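You operate a simulated robot arm through the tools that you are given. There is no shell and no other tool.

The job below is to be done with a simulated robot arm. You get a single attempt, and the scene is never put back.

Task
Blot the coal and water notepads, then weigh the coal one down with the glass paperweight.
Fine: no smudges; put the blotter back. Set down upright: rocker blotter.
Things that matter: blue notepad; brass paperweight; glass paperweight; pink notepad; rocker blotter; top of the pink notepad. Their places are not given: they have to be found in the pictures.

It is judged by the outcome, as a careful person would: the job done as asked, and still so three seconds after it is handed in. It fails if anything else is knocked over, pushed out of place, dropped, spilled or broken.

Robot
A 6-joint arm with a two-finger parallel gripper, fixed in place. Base frame: the origin is at the foot of the arm, x ahead of it, y to its left, z up; the work surface is at about z = 0.76. Readings come in m, degrees, newtons and seconds.
With the tool pointing down near the work surface it reaches from about 0.48 to 0.88 m from the base axis. Its first joint turns from -115.0 to 115.0 degrees. Payload 4.2 kg.
Tool frame: the origin (TCP) lies between the finger pads and is the grasp point; the fingertips stand 0.023 m ahead of it; z points along the fingers, y is the line along which they close. Largest opening 0.094 m; finger width 0.038, thickness 0.01; the body of the gripper, 0.054 by 0.096 m, starts 0.039 m behind the TCP.
Orientation is told as [roll, pitch, yaw] about the base's x, y, z axes, in that order, counted from this pose: with the fingers straight down and closing along the base's y, the tool's x points along the base's -x, its y along +y and its z along -z.

Tools
- The arm moves only by the tool nudge_tool. Its argument "steps" is one flat list of numbers, 7 for each row, row after row: the shift along the tool's x, y, z in units of 100 mm (1.0 is 100 mm), then the turn, a rotation vector about the tool's x, y, z in units of 45 degrees (1.0 is 45 degrees), then the closure, from 0 (fully open) to 1 (shut). In form: [tx, ty, tz, ax, ay, az, fingers, tx, ty, tz, ax, ay, az, fingers, ...]. A call has 1 to 20 rows; each row is the pose to reach, as a shift and turn from the pose commanded when the call began, along the tool's axes at that moment. A call with a number of a shift or a turn outside -1 to 1 is refused whole. A row lasts 0.2 s, in which the tool goes at most 0.05 m and 8.6 degrees; a call with a longer step from one row to the next is refused whole, and so is a gripper value outside its range. A pose out of reach is approached as far as the arm can. The call stops where the force on the tool passes 40 N (or 10 N more than at its start, if that is more) or the arm is blocked; 0.2 s more then pass. The fingers move at their own pace (about 0.108 m/s each) and stop on an object; they squeeze with about 31 N. The grip force told is the motor's: it shows also when the fingers shut on nothing. Time passes only in rows, and 0.2 s behind the last, so rows that repeat a pose let the fingers close. The reply holds the time, the measured pose of the TCP, the force on the tool along the base axes, the opening and the grip force, in the units named above and with some noise, with the torque about the TCP (base axes, N m) and any sound that the robot's microphone picked up, and new pictures: "pictures" is both (left out), scene, wrist or none.
- Cameras (640 x 400 px; columns grow to the right, rows downward): "scene" is fixed at [0.2211, -0.5013, 1.4688]; the picture's right is [0.80, -0.60, 0.00], its down [-0.36, -0.48, -0.80] and it looks along [0.48, 0.64, -0.60] (base axes); focal length 326 px, centre (320, 200). "wrist" rides on the gripper at [0.086, 0.016, -0.075] in the tool frame; the picture's right is [-0.18, 0.98, 0.00], its down [-0.58, -0.11, -0.81] and it looks along [-0.79, -0.15, 0.59] (tool axes); focal length 243 px, centre (320, 200).
- raise_lower(by): slides the trunk up (or, below 0, down) by that many m; the arm rides with it, the base frame stays. It gives what a move gives, with no picture.
- probe_pixels(camera, pixels): for up to 12 pixels [column, row] of the newest picture of that camera ("zoom" is the newest enlarged one), the place [x, y, z] in the base frame of the surface seen there, good to about 0.002 m. It takes no simulated time.
- inspect(camera, box): a new picture of the part [left, top, right, bottom] of that camera's present view, enlarged. It takes no simulated time.
- sign_off(): hands the job in; it is judged then, once.

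Unless the task says otherwise, let go and move clear before handing in.

The tools are called after "Request:" as a command line: name --argument value ..., lists and objects as JSON in quotes. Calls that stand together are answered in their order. nudge_tool: Moves the arm, as the interface text tells. Its arguments: {"type":"object","properties":{"steps":{"type":"array"},"pictures":{"type":"string","enum":["both","scene","wrist","none"]}},"required":["steps"]} The other tools are called the same way: raise_lower (by) slides the trunk up or down; probe_pixels (camera, pixels) gives the place of the surface under pixels of a picture; inspect (camera, box) takes an enlarged picture of a part of a camera's view; sign_off () hands the job in.

At the start:

```text
time: 0.0
eef_pos: [0.6012, 0.0536, 1.0721]
ee_rot: [0.0, 0.0, 0.1]
contact_force: [0.4, -0.4, -0.8]
wrist_torque: [-0.01, 0.0, 0.01]
finger_gap: 0.0942
gripper_force: 0.1
trunk travel left (down, up): [-0.65, 0.34]
```

scene: 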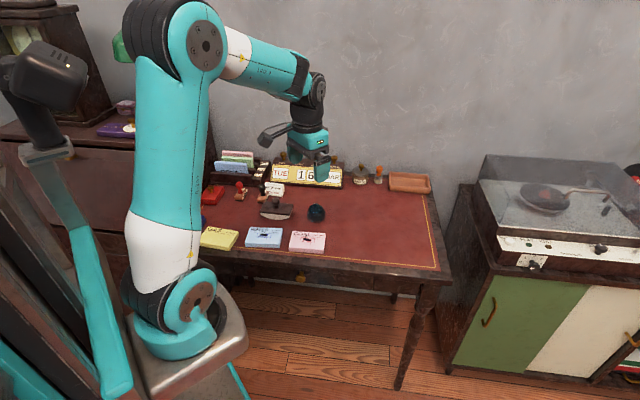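
wrist: 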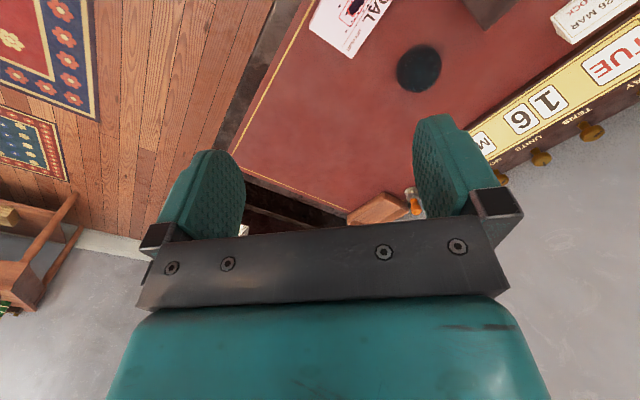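

The scene picture shows three notepads (yellow at 219,238; blue at 263,237; pink at 307,241), a blotter near (275,210) and a dark round thing at (316,213). I'll enlarge these areas before moving.

Request:
inspect --camera "scene" --box '[190, 145, 350, 265]'

Request:
inspect --camera "wrist" --box '[280, 0, 640, 230]'

```text
3.33 times, centred on (270, 205) of scene
```

zoom: 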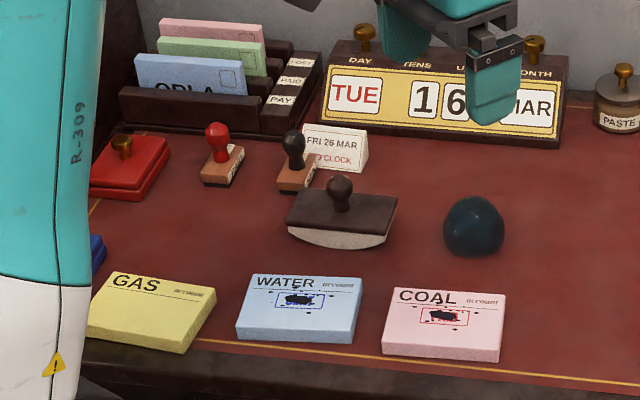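

```text
1.74 times, centred on (460, 115) of wrist
```

zoom: 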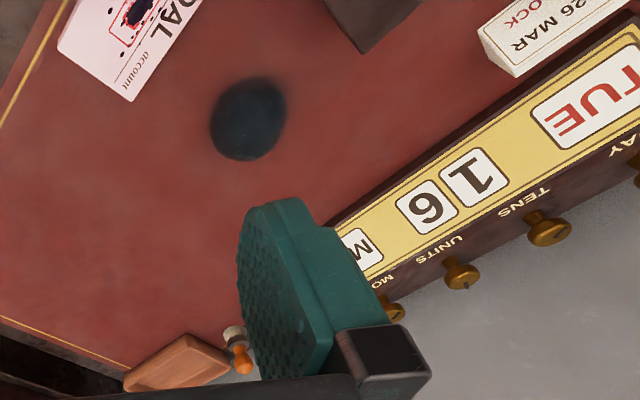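

The enlarged picture shows wet ink on WATER (blue) and COAL (pink), the rocker blotter at (340,215) of the zoom, and a dark dome at (473,228). I'll enlarge the scene again and then probe it.

Request:
inspect --camera "scene" --box '[250, 180, 340, 236]'

```text
7.11 times, centred on (295, 208) of scene
```

zoom: 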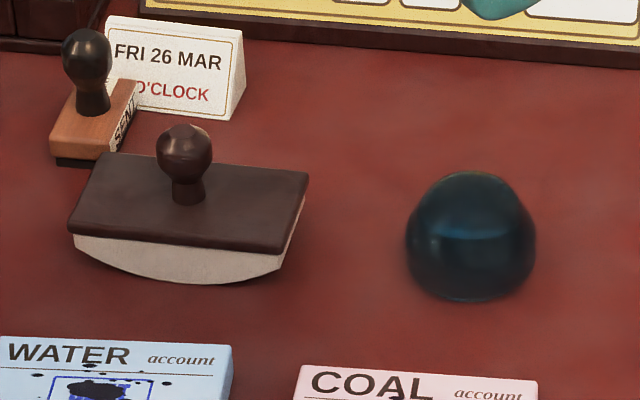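

Request:
probe_pixels --camera "zoom" --pixels '[[183, 130], [187, 160], [187, 200], [105, 155], [307, 178], [280, 252], [72, 228], [78, 250], [180, 284], [268, 268], [290, 245], [200, 240]]'

Request:
probe_pixels --camera "zoom" --pixels '[[470, 173], [470, 210], [470, 250], [470, 298], [408, 250], [534, 250], [440, 200], [500, 200], [400, 320], [350, 150], [560, 330], [300, 320]]'

Request:
inspect --camera "scene" --box '[195, 215, 335, 265]'

```text
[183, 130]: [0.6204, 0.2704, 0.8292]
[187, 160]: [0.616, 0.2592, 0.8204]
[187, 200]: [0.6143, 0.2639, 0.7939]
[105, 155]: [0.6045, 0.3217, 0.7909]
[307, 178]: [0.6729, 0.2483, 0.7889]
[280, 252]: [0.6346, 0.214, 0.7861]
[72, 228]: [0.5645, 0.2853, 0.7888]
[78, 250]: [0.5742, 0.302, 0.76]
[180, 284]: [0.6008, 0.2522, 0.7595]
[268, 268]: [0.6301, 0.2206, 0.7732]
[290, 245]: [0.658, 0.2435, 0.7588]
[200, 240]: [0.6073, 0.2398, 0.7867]
```

```text
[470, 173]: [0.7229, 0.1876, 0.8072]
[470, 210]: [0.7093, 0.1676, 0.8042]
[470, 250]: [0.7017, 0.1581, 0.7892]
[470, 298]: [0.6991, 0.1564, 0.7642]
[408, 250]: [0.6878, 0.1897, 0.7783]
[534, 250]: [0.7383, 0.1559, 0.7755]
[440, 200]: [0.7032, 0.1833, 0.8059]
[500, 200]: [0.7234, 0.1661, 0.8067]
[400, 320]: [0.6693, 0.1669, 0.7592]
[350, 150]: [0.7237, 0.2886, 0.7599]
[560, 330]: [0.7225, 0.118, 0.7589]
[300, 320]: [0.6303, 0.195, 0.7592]
```

```text
4.57 times, centred on (265, 240) of scene
```

zoom: 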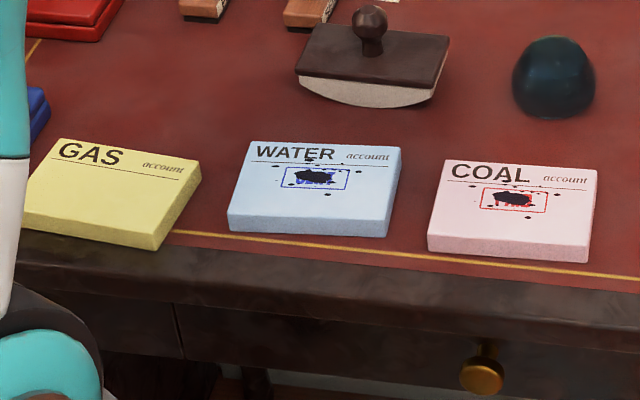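

Request:
probe_pixels --camera "zoom" --pixels '[[250, 142], [400, 150], [386, 220], [230, 212], [316, 176], [386, 235], [230, 232], [282, 166], [349, 170], [346, 190], [280, 186], [440, 240]]'

Request:
probe_pixels --camera "zoom" --pixels '[[447, 162], [595, 170], [588, 245], [430, 235], [513, 198], [588, 260], [430, 248], [482, 188], [548, 192], [546, 212], [480, 208], [320, 230]]'

Request:
probe_pixels --camera "scene" --pixels '[[210, 197], [204, 218], [240, 196], [265, 192], [275, 188], [240, 238], [220, 180], [360, 178], [378, 178], [410, 183], [430, 260], [215, 235]]'

```text
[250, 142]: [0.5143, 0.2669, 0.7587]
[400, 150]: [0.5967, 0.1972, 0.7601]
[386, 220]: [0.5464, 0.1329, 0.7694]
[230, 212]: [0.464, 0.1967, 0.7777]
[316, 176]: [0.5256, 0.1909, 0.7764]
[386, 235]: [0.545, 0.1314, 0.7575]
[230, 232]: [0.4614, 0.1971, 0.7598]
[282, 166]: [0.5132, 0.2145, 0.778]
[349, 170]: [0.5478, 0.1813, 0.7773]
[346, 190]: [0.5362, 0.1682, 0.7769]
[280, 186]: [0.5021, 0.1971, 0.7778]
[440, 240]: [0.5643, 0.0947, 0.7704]
```

```text
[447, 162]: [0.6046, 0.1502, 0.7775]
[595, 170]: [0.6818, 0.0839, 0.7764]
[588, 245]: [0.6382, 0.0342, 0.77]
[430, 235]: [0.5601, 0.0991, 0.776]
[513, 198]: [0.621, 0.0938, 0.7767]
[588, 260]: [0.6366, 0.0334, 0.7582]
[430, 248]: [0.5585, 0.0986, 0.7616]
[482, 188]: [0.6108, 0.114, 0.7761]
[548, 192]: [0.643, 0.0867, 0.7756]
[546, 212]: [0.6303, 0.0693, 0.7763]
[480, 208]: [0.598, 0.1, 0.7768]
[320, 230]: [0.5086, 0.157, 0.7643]
```

```text
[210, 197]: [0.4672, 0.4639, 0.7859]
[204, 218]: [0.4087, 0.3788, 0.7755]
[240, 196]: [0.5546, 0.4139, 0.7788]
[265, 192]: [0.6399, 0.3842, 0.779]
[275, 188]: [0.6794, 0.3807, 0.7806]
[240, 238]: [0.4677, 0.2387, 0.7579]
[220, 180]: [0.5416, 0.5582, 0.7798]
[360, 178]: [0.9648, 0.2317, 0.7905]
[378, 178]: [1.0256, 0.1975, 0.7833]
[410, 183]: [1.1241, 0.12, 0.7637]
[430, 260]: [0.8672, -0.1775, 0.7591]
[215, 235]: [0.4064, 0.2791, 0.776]
```

Pad tops sit at z≈0.777, the blotter's centre is about (0.619, 0.267) with its long side at −46°, and the dome is near (0.712, 0.172). I'll turn the wrist 45° and step back to look at the left side of the desk, where the brass paperweight may be hidden.

Request:
nudge_tool --steps '[0.16, 0.16, 0, 0, 0, -0.1667, 0, 0.33, 0.33, 0, 0, 0, -0.333, 0, 0.5, 0.5, 0, 0, 0, -0.5, 0, 0.66, 0.66, 0, 0, 0, -0.667, 0, 0.83, 0.83, 0, 0, 0, -0.833, 0, 1.0, 1.0, 0, 0, 0, -1.0, 0]' --pictures "both"

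```text
time: 1.4
eef_pos: [0.5002, 0.1529, 1.0717]
ee_rot: [0.0, 0.0, 45.1]
contact_force: [-0.2, -0.5, -0.4]
wrist_torque: [0.01, -0.01, 0.03]
finger_gap: 0.0936
gripper_force: 0.0
trunk travel left (down, up): [-0.65, 0.34]
```

scene: 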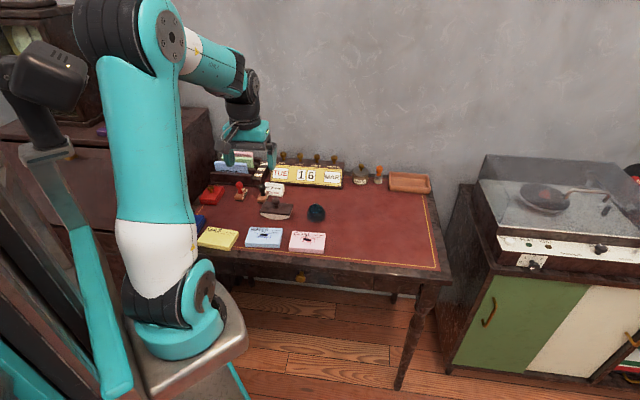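
wrist: 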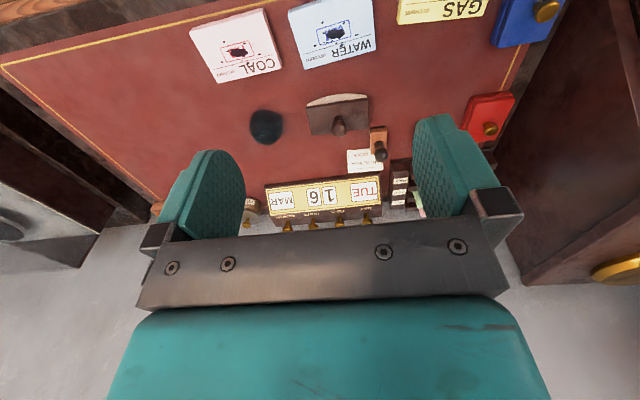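

The wrist view shows the coal and water pads at the top, the dark dome at (266,126) and the blotter at (340,115), but no brass paperweight yet. I'll enlarge both views.

Request:
inspect --camera "scene" --box '[180, 140, 450, 300]'

Request:
inspect --camera "wrist" --box '[140, 0, 580, 240]'

Request:
inspect --camera "scene" --box '[80, 90, 200, 170]'

```text
2.37 times, centred on (315, 220) of scene
```

zoom: 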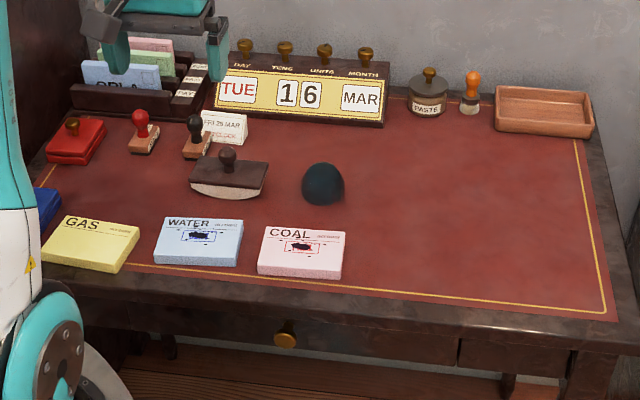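

```text
1.45 times, centred on (360, 120) of wrist
```

zoom: 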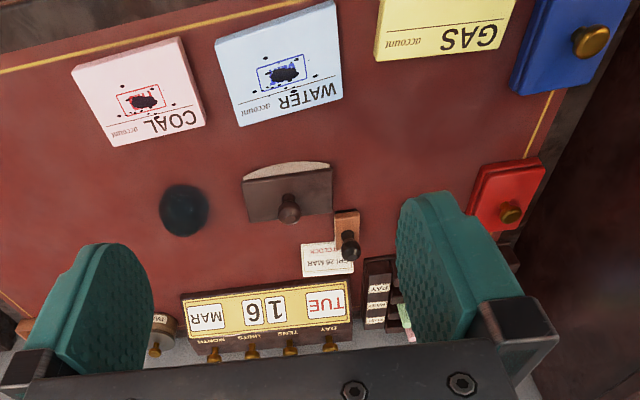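

```text
5.00 times, centred on (140, 130) of scene
```

zoom: 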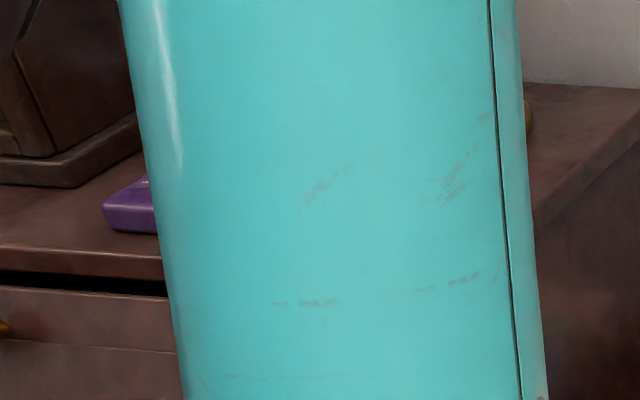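

Request:
inspect --camera "wrist" --box '[520, 180, 640, 300]'

Request:
probe_pixels --camera "wrist" --pixels '[[615, 270], [570, 260], [266, 126], [266, 110], [266, 142], [250, 126], [282, 126]]'

```text
3.33 times, centred on (580, 240) of wrist
```

zoom: 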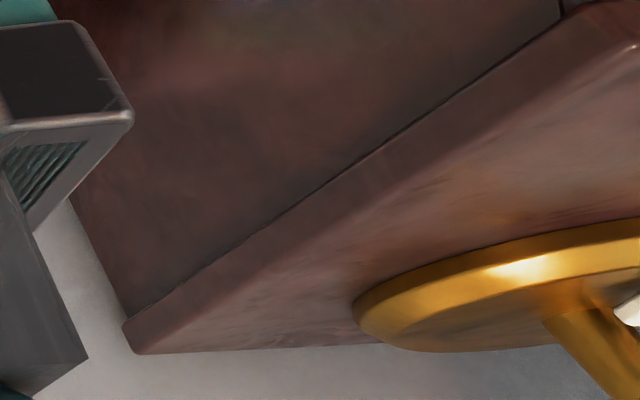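

```text
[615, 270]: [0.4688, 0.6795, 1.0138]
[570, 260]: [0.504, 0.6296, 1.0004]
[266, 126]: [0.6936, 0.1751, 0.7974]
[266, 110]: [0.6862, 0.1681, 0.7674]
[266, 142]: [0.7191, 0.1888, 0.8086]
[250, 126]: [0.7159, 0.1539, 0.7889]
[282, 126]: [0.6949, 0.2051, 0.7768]
```

The gold shape at (615,270) is a lamp-like disc on the left cabinet (z≈1.01), not obviously a paperweight. I'll turn another 45° to look at that side before settling which dome is the glass one.

Request:
nudge_tool --steps '[0, 0, 0, 0, 0, -0.1667, 0, 0, 0, -0.1, 0, 0, -0.333, 0, 0, 0, -0.2, 0, 0, -0.5, 0, 0, 0, -0.3, 0, 0, -0.667, 0, 0, 0, -0.4, 0, 0, -0.833, 0, 0, 0, -0.5, 0, 0, -1.0, 0]' --pictures "both"

```text
time: 2.8
eef_pos: [0.5007, 0.1526, 1.1223]
ee_rot: [0.0, 0.0, 90.1]
contact_force: [-0.6, 1.4, -0.1]
wrist_torque: [0.0, 0.02, -0.01]
finger_gap: 0.0942
gripper_force: 0.0
trunk travel left (down, up): [-0.65, 0.34]
```

scene: 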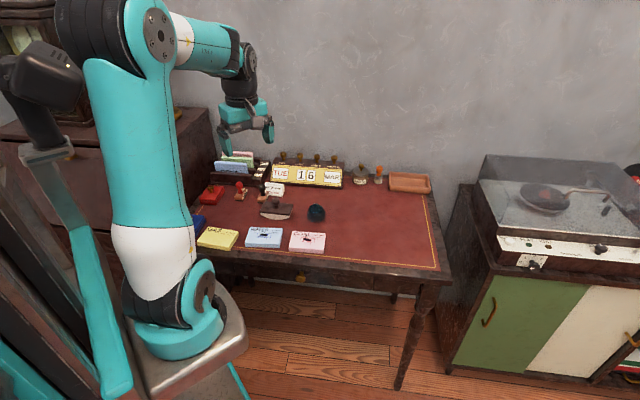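
wrist: 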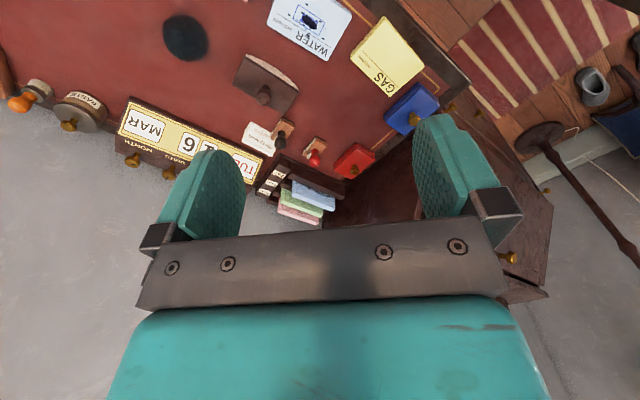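

No brass paperweight shows up on the desk in this view either, so I'll enlarge the dome and the cabinet top at the left of the scene to be sure which is which.

Request:
inspect --camera "wrist" --box '[140, 0, 240, 70]'

Request:
inspect --camera "scene" --box '[0, 0, 220, 140]'

Request:
inspect --camera "scene" --box '[298, 195, 338, 230]'

Request:
inspect --camera "scene" --box '[460, 150, 640, 400]'

Request:
inspect --camera "wrist" --box '[430, 80, 640, 320]'

```text
5.71 times, centred on (190, 35) of wrist
```

zoom: 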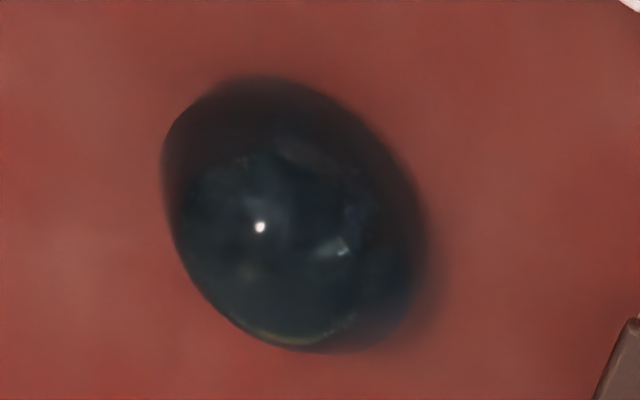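

```text
2.86 times, centred on (110, 70) of scene
```

zoom: 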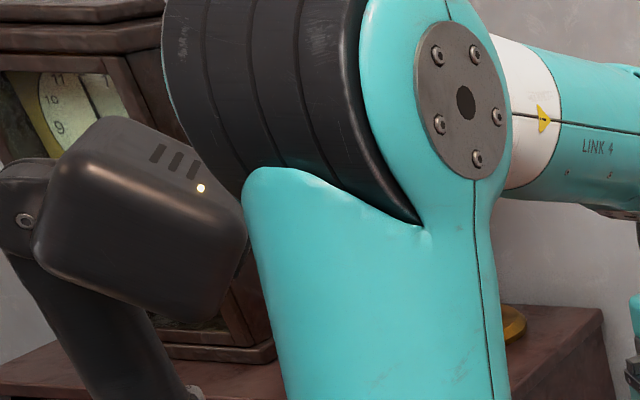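

```text
11.43 times, centred on (318, 212) of scene
```

zoom: 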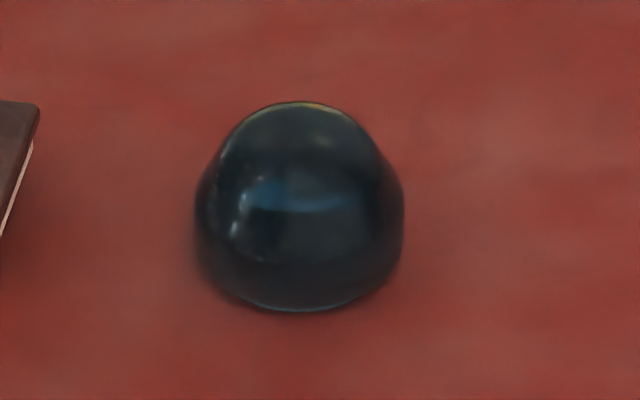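

```text
1.60 times, centred on (550, 275) of scene
```

zoom: 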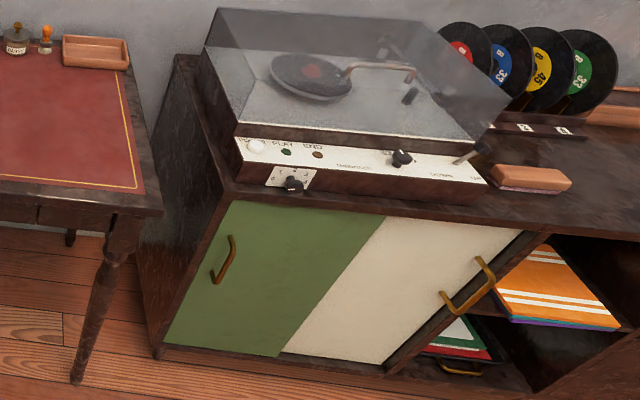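

```text
1.67 times, centred on (535, 200) of wrist
```

zoom: 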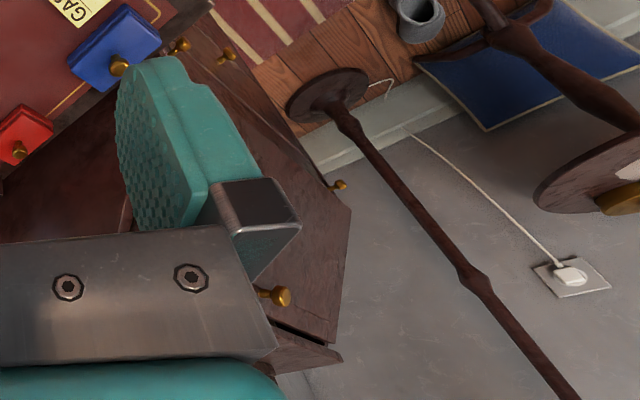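

The dome has a glassy sheen and highlights (260,227 in the zoom), so it is the glass paperweight; no brass one is on the desk. I'll turn back to 45° yaw and go closer over the blotter for a good look at its knob.

Request:
nudge_tool --steps '[-0.095, -0.1, 0.1667, 0, 0, 0.1667, 0, -0.19, -0.2, 0.333, 0, 0, 0.333, 0, -0.285, -0.3, 0.5, 0, 0, 0.5, 0, -0.38, -0.4, 0.667, 0, 0, 0.667, 0, -0.475, -0.5, 0.833, 0, 0, 0.833, 0, -0.57, -0.6, 1.0, 0, 0, 1.0, 0]' --pictures "both"

```text
time: 4.2
eef_pos: [0.5606, 0.2114, 1.0227]
ee_rot: [0.1, 0.0, 44.8]
contact_force: [0.1, -0.8, 0.4]
wrist_torque: [0.01, -0.01, 0.01]
finger_gap: 0.0941
gripper_force: 0.0
trunk travel left (down, up): [-0.65, 0.34]
```

scene: 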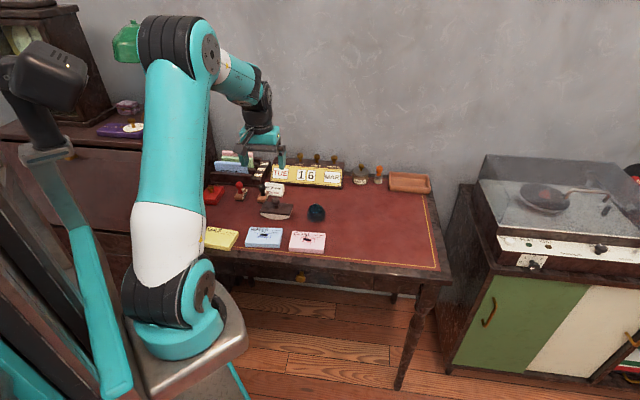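
wrist: 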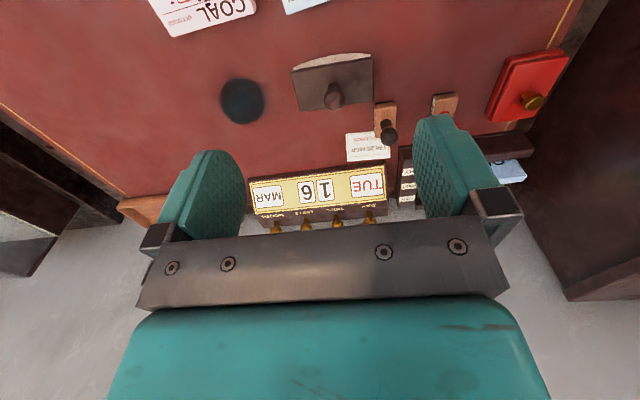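

Request:
inspect --camera "scene" --box '[80, 80, 230, 250]'

Request:
inspect --camera "wrist" --box '[200, 30, 420, 170]'

```text
2.35 times, centred on (155, 165) of scene
```

zoom: 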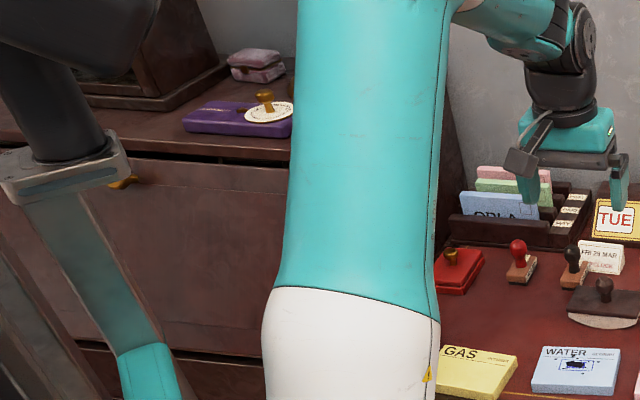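

```text
2.86 times, centred on (310, 100) of wrist
```

zoom: 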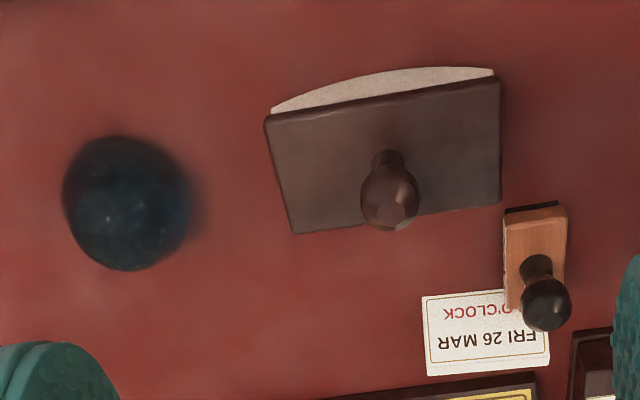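

Request:
probe_pixels --camera "zoom" --pixels '[[269, 120], [497, 84], [497, 198], [297, 230], [388, 158], [390, 180], [398, 208], [390, 220], [370, 200], [414, 195], [388, 85], [320, 160]]'

Request:
probe_pixels --camera "zoom" --pixels '[[125, 200], [125, 145], [125, 262], [70, 200], [185, 200], [110, 225], [390, 74], [280, 106], [488, 70], [340, 90], [440, 74], [400, 150]]'

```text
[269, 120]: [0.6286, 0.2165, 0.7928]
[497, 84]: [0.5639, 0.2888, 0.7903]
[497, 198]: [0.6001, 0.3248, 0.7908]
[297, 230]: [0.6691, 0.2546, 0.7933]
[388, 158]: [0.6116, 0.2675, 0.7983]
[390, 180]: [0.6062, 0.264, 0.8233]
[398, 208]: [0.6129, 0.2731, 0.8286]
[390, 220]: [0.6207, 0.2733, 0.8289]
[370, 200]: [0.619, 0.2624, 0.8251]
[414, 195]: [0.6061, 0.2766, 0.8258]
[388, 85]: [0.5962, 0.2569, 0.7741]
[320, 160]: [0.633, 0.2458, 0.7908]
```

```text
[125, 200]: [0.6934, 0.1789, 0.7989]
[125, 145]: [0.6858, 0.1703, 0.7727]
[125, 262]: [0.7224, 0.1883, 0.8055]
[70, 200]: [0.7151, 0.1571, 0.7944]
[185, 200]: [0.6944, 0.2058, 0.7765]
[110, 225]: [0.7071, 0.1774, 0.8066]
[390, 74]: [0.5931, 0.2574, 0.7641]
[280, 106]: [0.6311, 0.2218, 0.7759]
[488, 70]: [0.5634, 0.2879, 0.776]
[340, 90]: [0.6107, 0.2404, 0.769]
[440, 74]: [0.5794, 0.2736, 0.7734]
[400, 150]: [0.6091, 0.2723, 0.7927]
```

The knob of the blotter sits at about (0.616, 0.271), top z≈0.83, plate at 0.791, with the long side at about 133°. I'll move above it with the fingers closing along the long side.

Request:
nudge_tool --steps '[-0.2, 0.01, 0.25, 0, 0, 0.01, 0, -0.41, 0.017, 0.5, 0, 0, 0.02, 0, -0.61, 0.025, 0.75, 0, 0, 0.03, 0, -0.813, 0.033, 1.0, 0, 0, 0.04, 0]' --pictures "both"

```text
time: 5.2
eef_pos: [0.6147, 0.2705, 0.9227]
ee_rot: [-0.1, -0.2, 43.3]
contact_force: [-0.5, -0.7, 0.6]
wrist_torque: [0.03, -0.02, -0.01]
finger_gap: 0.0941
gripper_force: 0.0
trunk travel left (down, up): [-0.65, 0.34]
```

scene: 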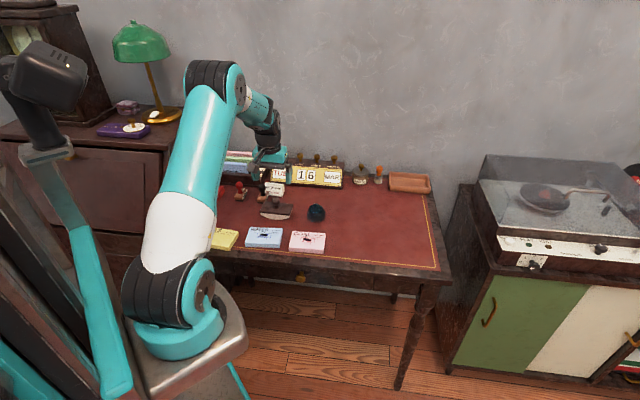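
wrist: 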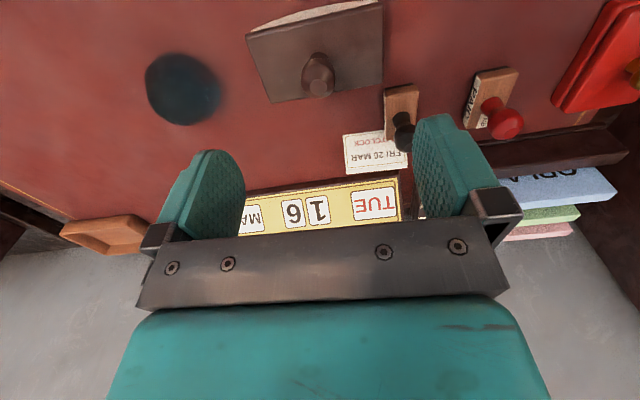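

The knob appears at about (318,72) of the wrist picture; I'll zoom and probe it for a finer position before going down.

Request:
inspect --camera "wrist" --box '[235, 0, 395, 110]'

Request:
inspect --camera "scene" --box '[250, 185, 330, 235]'

```text
3.64 times, centred on (315, 55) of wrist
```

zoom: 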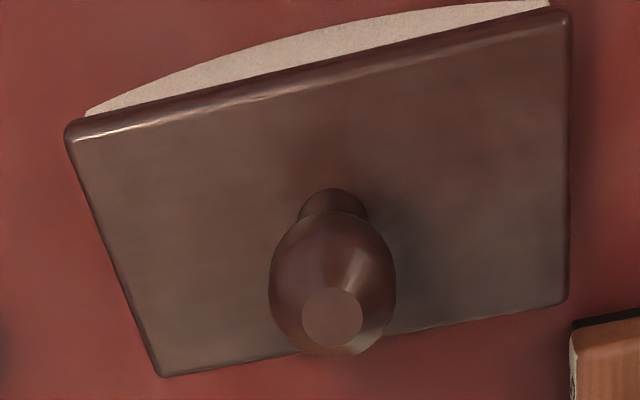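

```text
8.00 times, centred on (290, 210) of scene
```

zoom: 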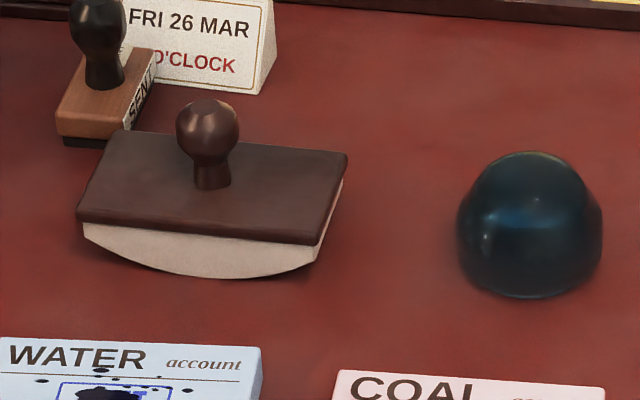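

Request:
probe_pixels --camera "zoom" --pixels '[[207, 103], [207, 130], [207, 150], [180, 130], [236, 130], [212, 170], [200, 185], [226, 185], [198, 272], [84, 232], [316, 262], [330, 240]]'

Request:
inspect --camera "wrist" --box '[235, 0, 395, 100]'

```text
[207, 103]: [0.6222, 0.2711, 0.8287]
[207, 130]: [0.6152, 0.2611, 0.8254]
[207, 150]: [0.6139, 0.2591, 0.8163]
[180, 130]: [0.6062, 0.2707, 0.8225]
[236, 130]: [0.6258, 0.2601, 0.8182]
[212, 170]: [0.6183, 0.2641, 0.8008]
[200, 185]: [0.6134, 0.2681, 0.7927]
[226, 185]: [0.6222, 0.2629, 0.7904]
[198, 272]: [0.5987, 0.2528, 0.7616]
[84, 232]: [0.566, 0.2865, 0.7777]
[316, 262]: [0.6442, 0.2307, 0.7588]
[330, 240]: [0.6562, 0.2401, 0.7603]
```

```text
4.00 times, centred on (315, 50) of wrist
```

zoom: 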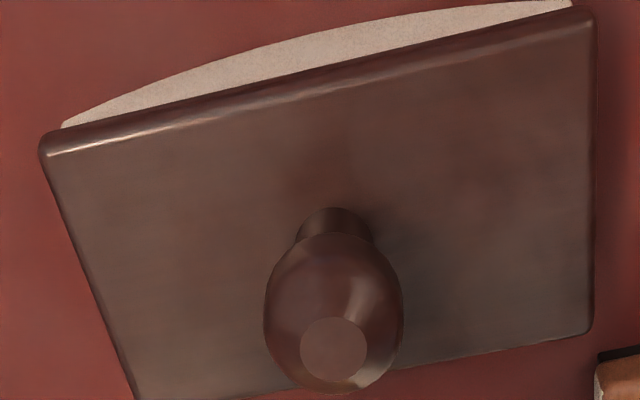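

Request:
probe_pixels --camera "zoom" --pixels '[[333, 347], [333, 320], [333, 372], [305, 347], [362, 347], [270, 310], [398, 310], [333, 250], [50, 150], [590, 22], [588, 325], [136, 395]]'

```text
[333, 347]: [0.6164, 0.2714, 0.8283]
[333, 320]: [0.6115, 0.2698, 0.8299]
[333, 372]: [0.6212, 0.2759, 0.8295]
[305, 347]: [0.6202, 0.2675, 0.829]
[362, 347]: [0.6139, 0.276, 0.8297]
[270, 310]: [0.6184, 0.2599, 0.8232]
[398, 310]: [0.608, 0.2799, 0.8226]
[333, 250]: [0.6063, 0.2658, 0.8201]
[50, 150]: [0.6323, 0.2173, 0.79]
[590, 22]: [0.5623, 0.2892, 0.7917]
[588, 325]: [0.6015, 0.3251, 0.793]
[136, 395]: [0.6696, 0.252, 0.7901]
```

The knob's flat top is centred at about (0.6165, 0.2720, 0.829) and I'm within 2 mm above it. I'll go down most of the way with the fingers open and look.

Request:
nudge_tool --steps '[-0.01, 0, 0.3, 0, 0, 0, 0, -0.015, 0, 0.6, 0, 0, 0, 0, -0.015, 0, 0.8, 0, 0, 0, 0, -0.015, 0, 0.8, 0, 0, 0, 0]' --pictures "both"

```text
time: 6.2
eef_pos: [0.6159, 0.2718, 0.8424]
ee_rot: [0.1, 0.0, 43.2]
contact_force: [0.2, 0.1, 0.3]
wrist_torque: [-0.01, 0.02, -0.06]
finger_gap: 0.094
gripper_force: 0.0
trunk travel left (down, up): [-0.65, 0.34]
```

scene: 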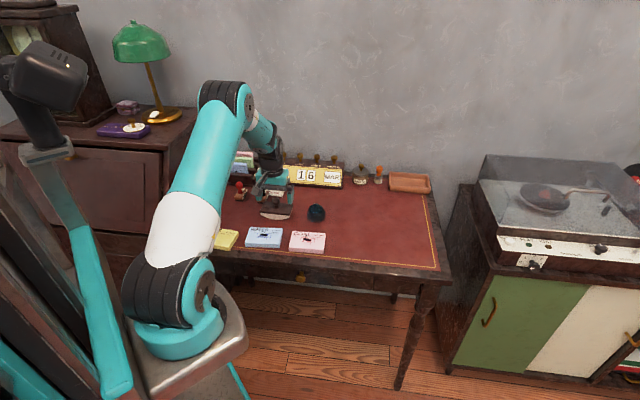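
wrist: 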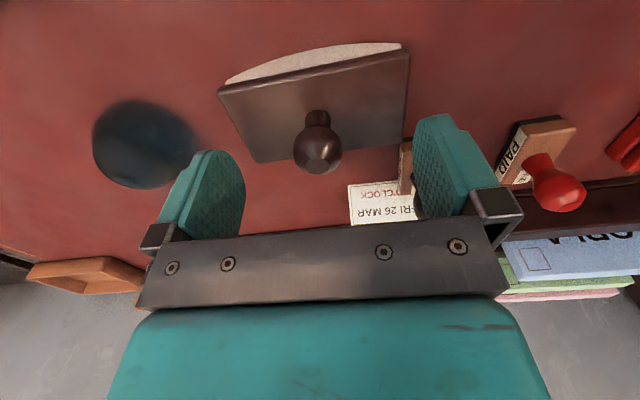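

Knob is between the fingers (318,150) and aligned. I'll go down the last 25 mm and close.

Request:
nudge_tool --steps '[-0.005, 0, 0.12, 0, 0, 0, 0, -0.005, 0, 0.25, 0, 0, 0, 0, -0.005, 0, 0.25, 0, 0, 0, 0]' --pictures "both"

```text
time: 7.0
eef_pos: [0.6162, 0.2725, 0.8175]
ee_rot: [0.0, 0.0, 43.2]
contact_force: [-1.6, 0.3, 0.8]
wrist_torque: [0.01, 0.03, 0.03]
finger_gap: 0.094
gripper_force: 0.1
trunk travel left (down, up): [-0.65, 0.34]
```

scene: 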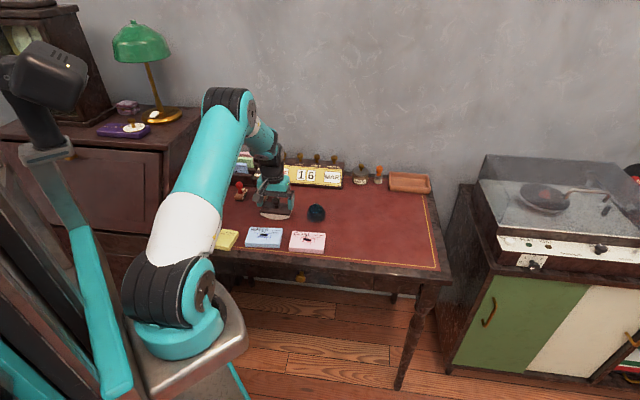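
wrist: 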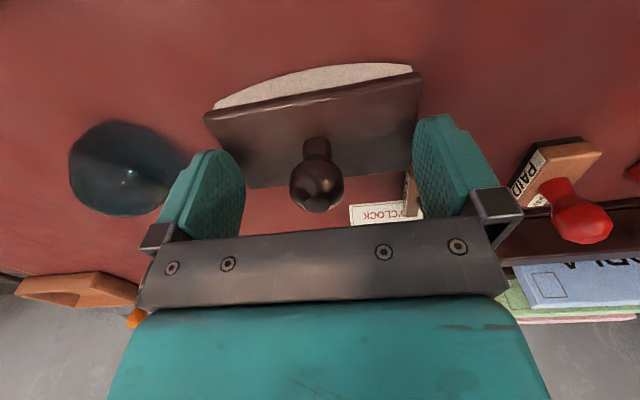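

Fingers straddle the knob at (317,185). I'll close gradually on it without moving.

Request:
nudge_tool --steps '[0, 0, 0, 0, 0, 0, 0.3, 0, 0, 0, 0, 0, 0, 0.55, 0, 0, 0, 0, 0, 0, 0.65, 0, 0, 0, 0, 0, 0, 0.7, 0, 0, 0, 0, 0, 0, 0.75, 0, 0, 0, 0, 0, 0, 0.85, 0, 0, 0, 0, 0, 0, 1.0, 0, 0, 0, 0, 0, 0, 1.0]' --pictures "both"

```text
time: 8.8
eef_pos: [0.6172, 0.2717, 0.8191]
ee_rot: [-0.1, 0.1, 43.3]
contact_force: [0.7, 0.7, 0.7]
wrist_torque: [-0.01, -0.01, -0.01]
finger_gap: 0.025
gripper_force: 30.6
trunk travel left (down, up): [-0.65, 0.34]
```

scene: 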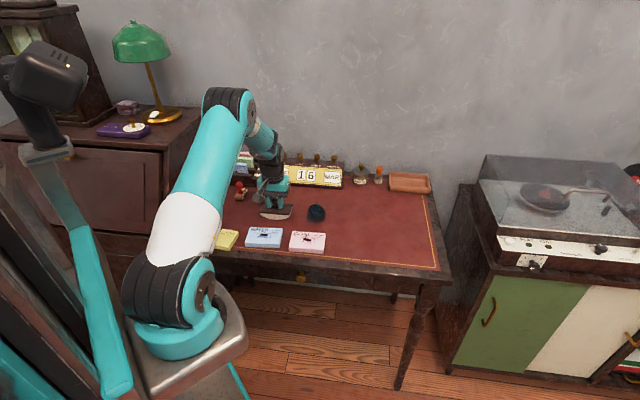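
wrist: 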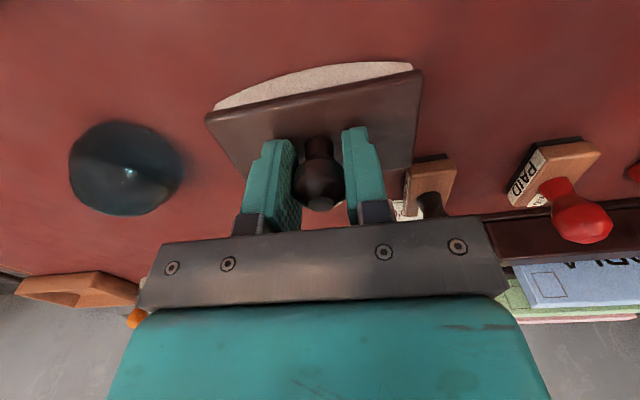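

Grip is firm on the knob (gap 0.025, 30.6 N). I'll lift the blotter straight up 70 mm and check that it hangs level.

Request:
nudge_tool --steps '[0, 0, -0.1, 0, 0, 0, 1, 0, 0, -0.3, 0, 0, 0, 1, 0, 0, -0.5, 0, 0, 0, 1, 0, 0, -0.7, 0, 0, 0, 1, 0, 0, -0.7, 0, 0, 0, 1]' --pictures "both"

```text
time: 10.0
eef_pos: [0.6182, 0.2707, 0.8862]
ee_rot: [0.0, 0.0, 43.1]
contact_force: [0.1, 0.4, 0.2]
wrist_torque: [0.01, -0.02, -0.03]
finger_gap: 0.0
gripper_force: 30.5
trunk travel left (down, up): [-0.65, 0.34]
```

scene: 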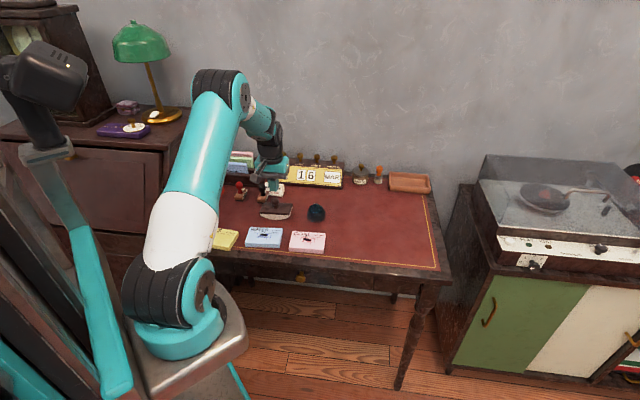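
wrist: 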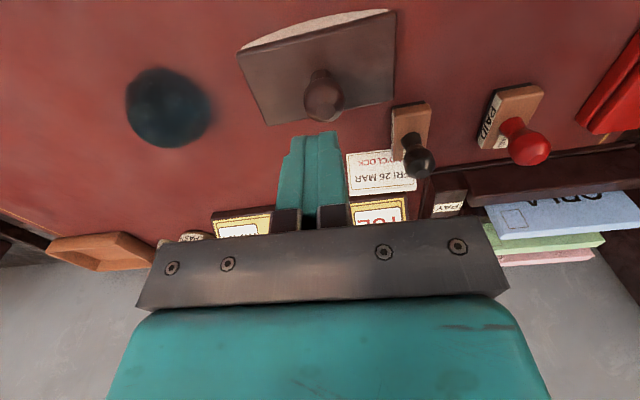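

The fingers shut to 0.0 on the way up: the grip slid off the knob, and the blotter still stands on the desk at (320,60) of the wrist picture. I'll probe whether it moved and study the knob's shape before another, lower grip.

Request:
inspect --camera "wrist" --box '[220, 0, 420, 140]'

Request:
inspect --camera "scene" --box '[255, 190, 305, 225]'

```text
2.86 times, centred on (320, 70) of wrist
```

zoom: 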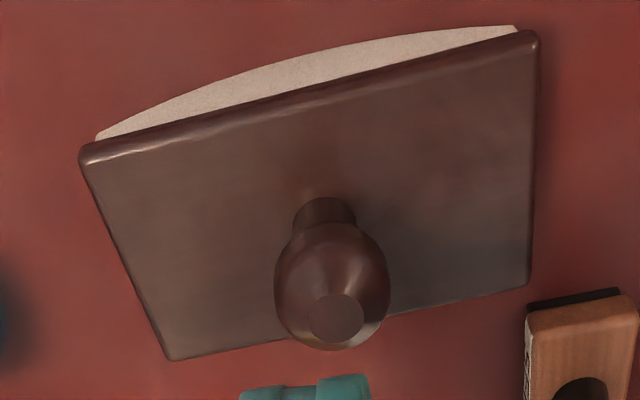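

```text
11.43 times, centred on (280, 208) of scene
```

zoom: 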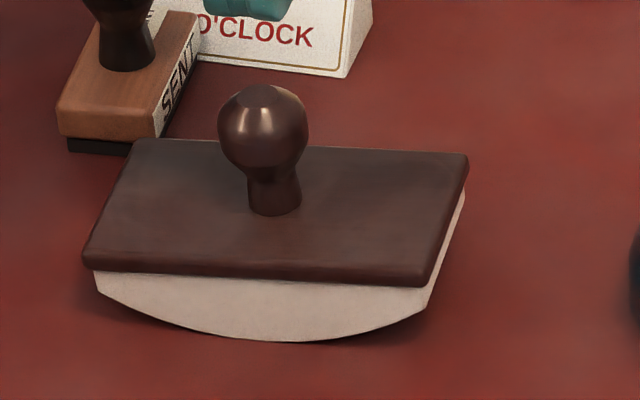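

Request:
probe_pixels --camera "zoom" --pixels '[[258, 98], [222, 132], [306, 132], [262, 150], [272, 180], [272, 200], [250, 190], [300, 190], [95, 258], [420, 275], [460, 165], [140, 148]]'

Request:
inspect --camera "wrist" --box '[220, 0, 420, 140]'

```text
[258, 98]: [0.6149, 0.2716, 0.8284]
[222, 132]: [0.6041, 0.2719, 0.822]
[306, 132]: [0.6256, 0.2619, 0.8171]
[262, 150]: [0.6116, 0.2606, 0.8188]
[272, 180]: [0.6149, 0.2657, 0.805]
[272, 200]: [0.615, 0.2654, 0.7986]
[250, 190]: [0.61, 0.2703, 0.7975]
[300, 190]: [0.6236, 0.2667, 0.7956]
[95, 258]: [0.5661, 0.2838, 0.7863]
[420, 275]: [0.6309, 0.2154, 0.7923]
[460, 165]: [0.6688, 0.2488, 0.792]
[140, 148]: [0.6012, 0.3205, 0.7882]
```

```text
2.86 times, centred on (320, 70) of wrist
```

zoom: 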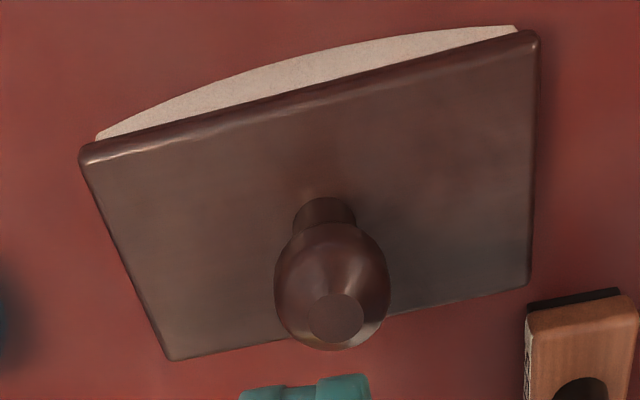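

Request:
probe_pixels --camera "zoom" --pixels '[[335, 318], [312, 318], [360, 318], [335, 297], [335, 340], [280, 280], [386, 275], [92, 155], [532, 42], [526, 280], [172, 355], [325, 50]]'

```text
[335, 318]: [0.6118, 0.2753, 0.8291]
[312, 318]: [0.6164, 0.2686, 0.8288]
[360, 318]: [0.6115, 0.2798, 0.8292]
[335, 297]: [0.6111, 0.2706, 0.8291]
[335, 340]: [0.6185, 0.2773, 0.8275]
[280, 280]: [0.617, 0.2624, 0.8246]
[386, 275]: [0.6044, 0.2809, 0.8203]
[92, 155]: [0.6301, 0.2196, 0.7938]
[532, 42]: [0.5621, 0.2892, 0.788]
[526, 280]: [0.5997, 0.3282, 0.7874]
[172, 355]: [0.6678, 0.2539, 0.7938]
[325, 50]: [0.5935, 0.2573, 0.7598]
```

The knob ball (≈25 mm, z≈0.817) only gives two point contacts and it slipped; the blotter stayed put within about 2 mm. I'll instead hold the wooden plate by its long sides (56 mm wide), so I raise a little, open, and turn the wrist −90° in two calls.

Request:
nudge_tool --steps '[0, 0, -0.1, 0, 0, 0.1667, 0.2, 0, 0, -0.2, 0, 0, 0.333, 0.2, 0, 0, -0.3, 0, 0, 0.5, 0.2, 0, 0, -0.4, 0, 0, 0.667, 0.2, 0, 0, -0.5, 0, 0, 0.833, 0.2, 0, 0, -0.5, 0, 0, 1.0, 0.2]' --pictures "none"

Request:
nudge_tool --steps '[0, 0, 0, 0, 0, 0.1667, 0.2, 0, 0, 0, 0, 0, 0.333, 0.2, 0, 0, 0, 0, 0, 0.5, 0.2, 0, 0, 0, 0, 0, 0.667, 0.2, 0, 0, 0, 0, 0, 0.833, 0.2, 0, 0, 0, 0, 0, 0.99, 0.2]' --pictures "both"

```text
time: 11.4
eef_pos: [0.618, 0.271, 0.9364]
ee_rot: [-0.1, 0.0, -2.0]
contact_force: [0.2, 0.6, -0.4]
wrist_torque: [0.01, -0.02, 0.0]
finger_gap: 0.0753
gripper_force: 0.1
trunk travel left (down, up): [-0.65, 0.34]
```

```text
time: 12.8
eef_pos: [0.6174, 0.2707, 0.9387]
ee_rot: [0.1, 0.0, -46.5]
contact_force: [0.1, 1.1, 0.1]
wrist_torque: [0.01, 0.02, -0.02]
finger_gap: 0.0753
gripper_force: 0.0
trunk travel left (down, up): [-0.65, 0.34]
```

scene: 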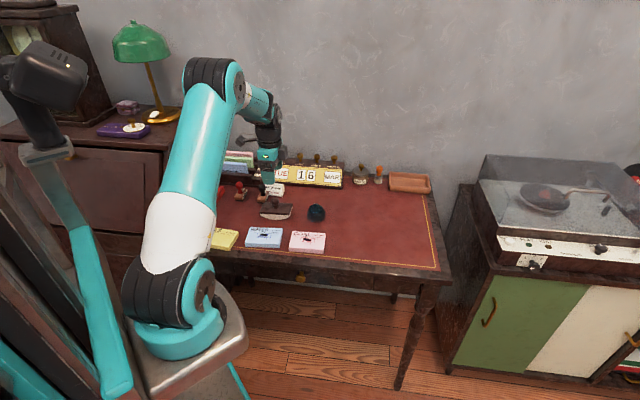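
wrist: 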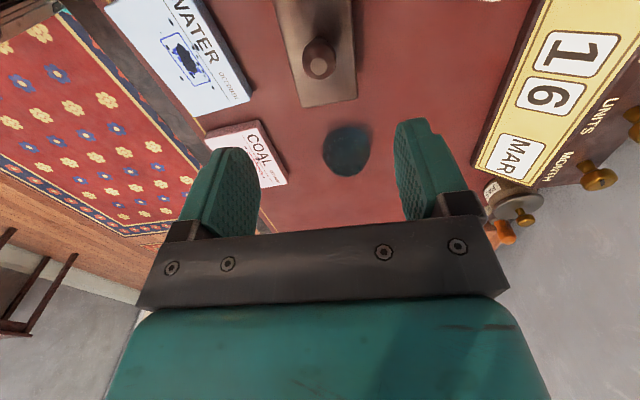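

The blotter is at the top centre of the wrist view (318,50), lined up lengthwise with the tool. I'll zoom in to measure its plate edges for the side grip.

Request:
inspect --camera "wrist" --box '[240, 0, 400, 120]'

```text
3.33 times, centred on (320, 60) of wrist
```

zoom: 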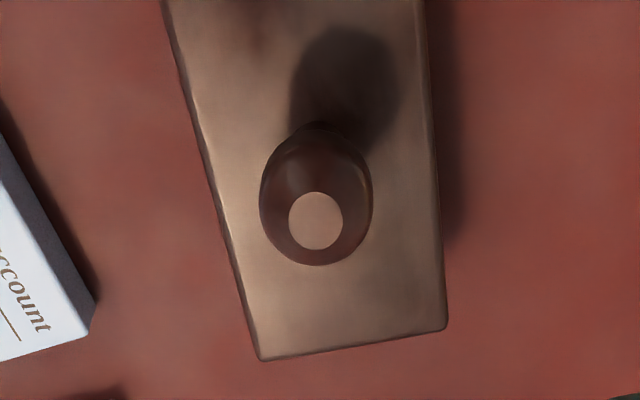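

Request:
probe_pixels --camera "zoom" --pixels '[[170, 10], [190, 110], [215, 200], [262, 352], [444, 322], [438, 200], [431, 90], [425, 10], [316, 220], [316, 196], [316, 245], [350, 340]]'

Request:
probe_pixels --camera "wrist" --pixels '[[347, 150], [347, 130], [347, 170], [325, 150], [368, 150], [245, 85], [200, 112], [285, 178], [250, 125]]'

```text
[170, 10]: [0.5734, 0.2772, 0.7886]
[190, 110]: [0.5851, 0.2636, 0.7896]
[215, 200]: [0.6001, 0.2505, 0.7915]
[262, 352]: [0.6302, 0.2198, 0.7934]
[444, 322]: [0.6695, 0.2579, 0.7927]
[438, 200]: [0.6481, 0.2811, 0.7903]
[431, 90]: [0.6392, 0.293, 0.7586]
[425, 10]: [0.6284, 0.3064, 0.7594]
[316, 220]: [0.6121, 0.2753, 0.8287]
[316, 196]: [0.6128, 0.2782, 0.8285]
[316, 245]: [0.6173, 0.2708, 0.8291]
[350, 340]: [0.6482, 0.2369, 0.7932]
```

```text
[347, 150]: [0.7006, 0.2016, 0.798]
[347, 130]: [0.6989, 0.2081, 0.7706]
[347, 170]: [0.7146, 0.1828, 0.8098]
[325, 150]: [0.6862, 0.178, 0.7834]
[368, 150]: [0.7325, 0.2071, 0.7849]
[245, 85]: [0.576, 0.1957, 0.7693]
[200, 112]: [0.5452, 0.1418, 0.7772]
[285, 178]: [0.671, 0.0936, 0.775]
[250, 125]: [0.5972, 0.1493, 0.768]
```

The plate now leans about 3.4° toward the letter rack (edge z from 0.793 down to 0.788), centre about (0.616, 0.273). I'll match that small tilt and come down over it, fingers 75 mm apart straddling its sides.

Request:
nudge_tool --steps '[0.03, 0, 0.3, 0, -0.03, 0, 0.2, 0.03, 0, 0.6, 0, -0.06, 0, 0.2, 0.03, 0, 0.9, 0, -0.0756, 0, 0.2, 0.03, 0, 0.9, 0, -0.0756, 0, 0.2]' --pictures "both"

```text
time: 13.8
eef_pos: [0.6145, 0.2734, 0.8485]
ee_rot: [-0.1, -3.5, -46.3]
contact_force: [0.1, -0.2, -0.8]
wrist_torque: [-0.02, 0.0, 0.01]
finger_gap: 0.0751
gripper_force: 0.1
trunk travel left (down, up): [-0.65, 0.34]
```

scene: 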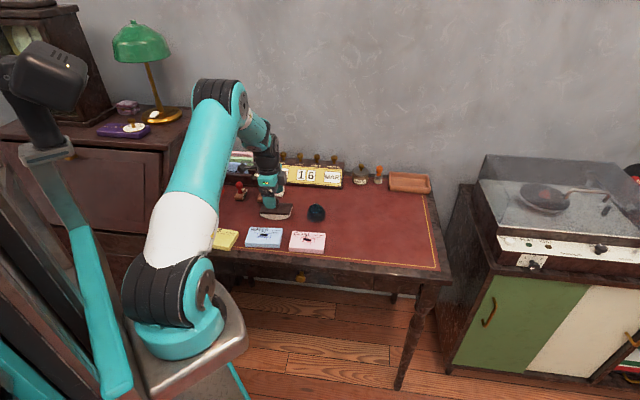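
wrist: 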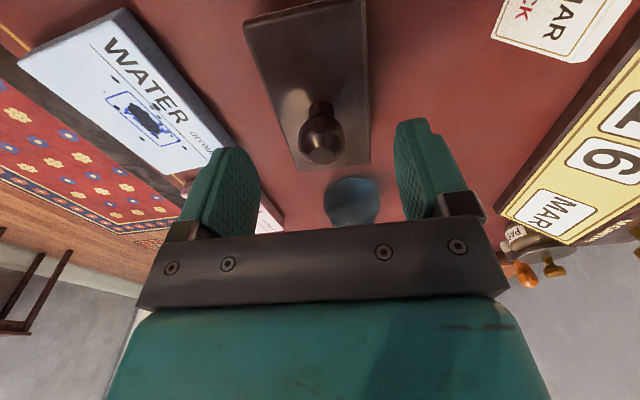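

The blotter is centred between the fingers (knob at 322,130). I'll go down the last 53 mm so the fingertips sit beside the plate, still clear of the desk and knob.

Request:
nudge_tool --steps '[0.01, 0, 0.2, 0, 0, 0, 0.2, 0.015, 0, 0.38, 0, 0, 0, 0.2, 0.02, 0, 0.48, 0, 0, 0, 0.2, 0.02, 0, 0.53, 0, 0, 0, 0.2, 0.02, 0, 0.53, 0, 0, 0, 0.2]' --pictures "both"

```text
time: 15.0
eef_pos: [0.6172, 0.2739, 0.7941]
ee_rot: [0.0, -3.4, -46.4]
contact_force: [0.1, -1.2, 0.1]
wrist_torque: [-0.03, -0.02, 0.02]
finger_gap: 0.0751
gripper_force: 0.2
trunk travel left (down, up): [-0.65, 0.34]
```

scene: 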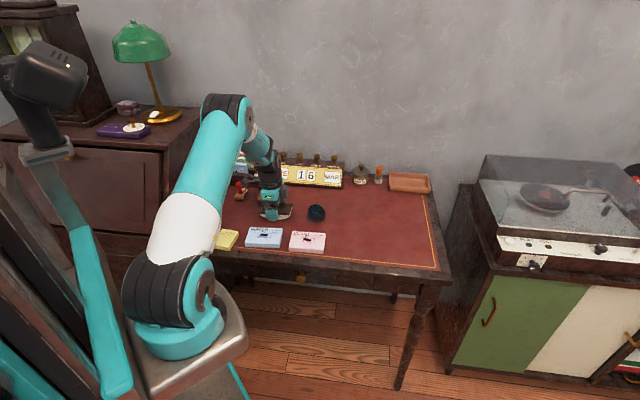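
wrist: 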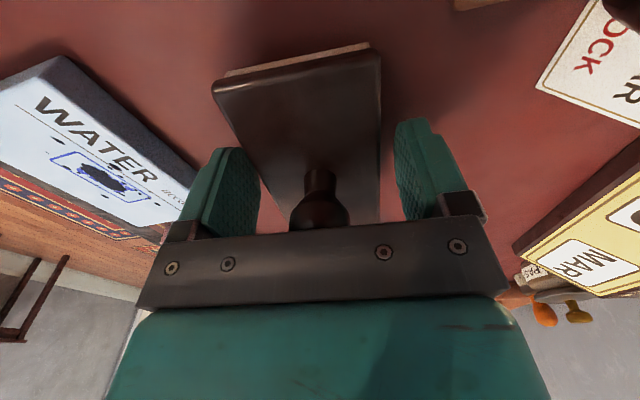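

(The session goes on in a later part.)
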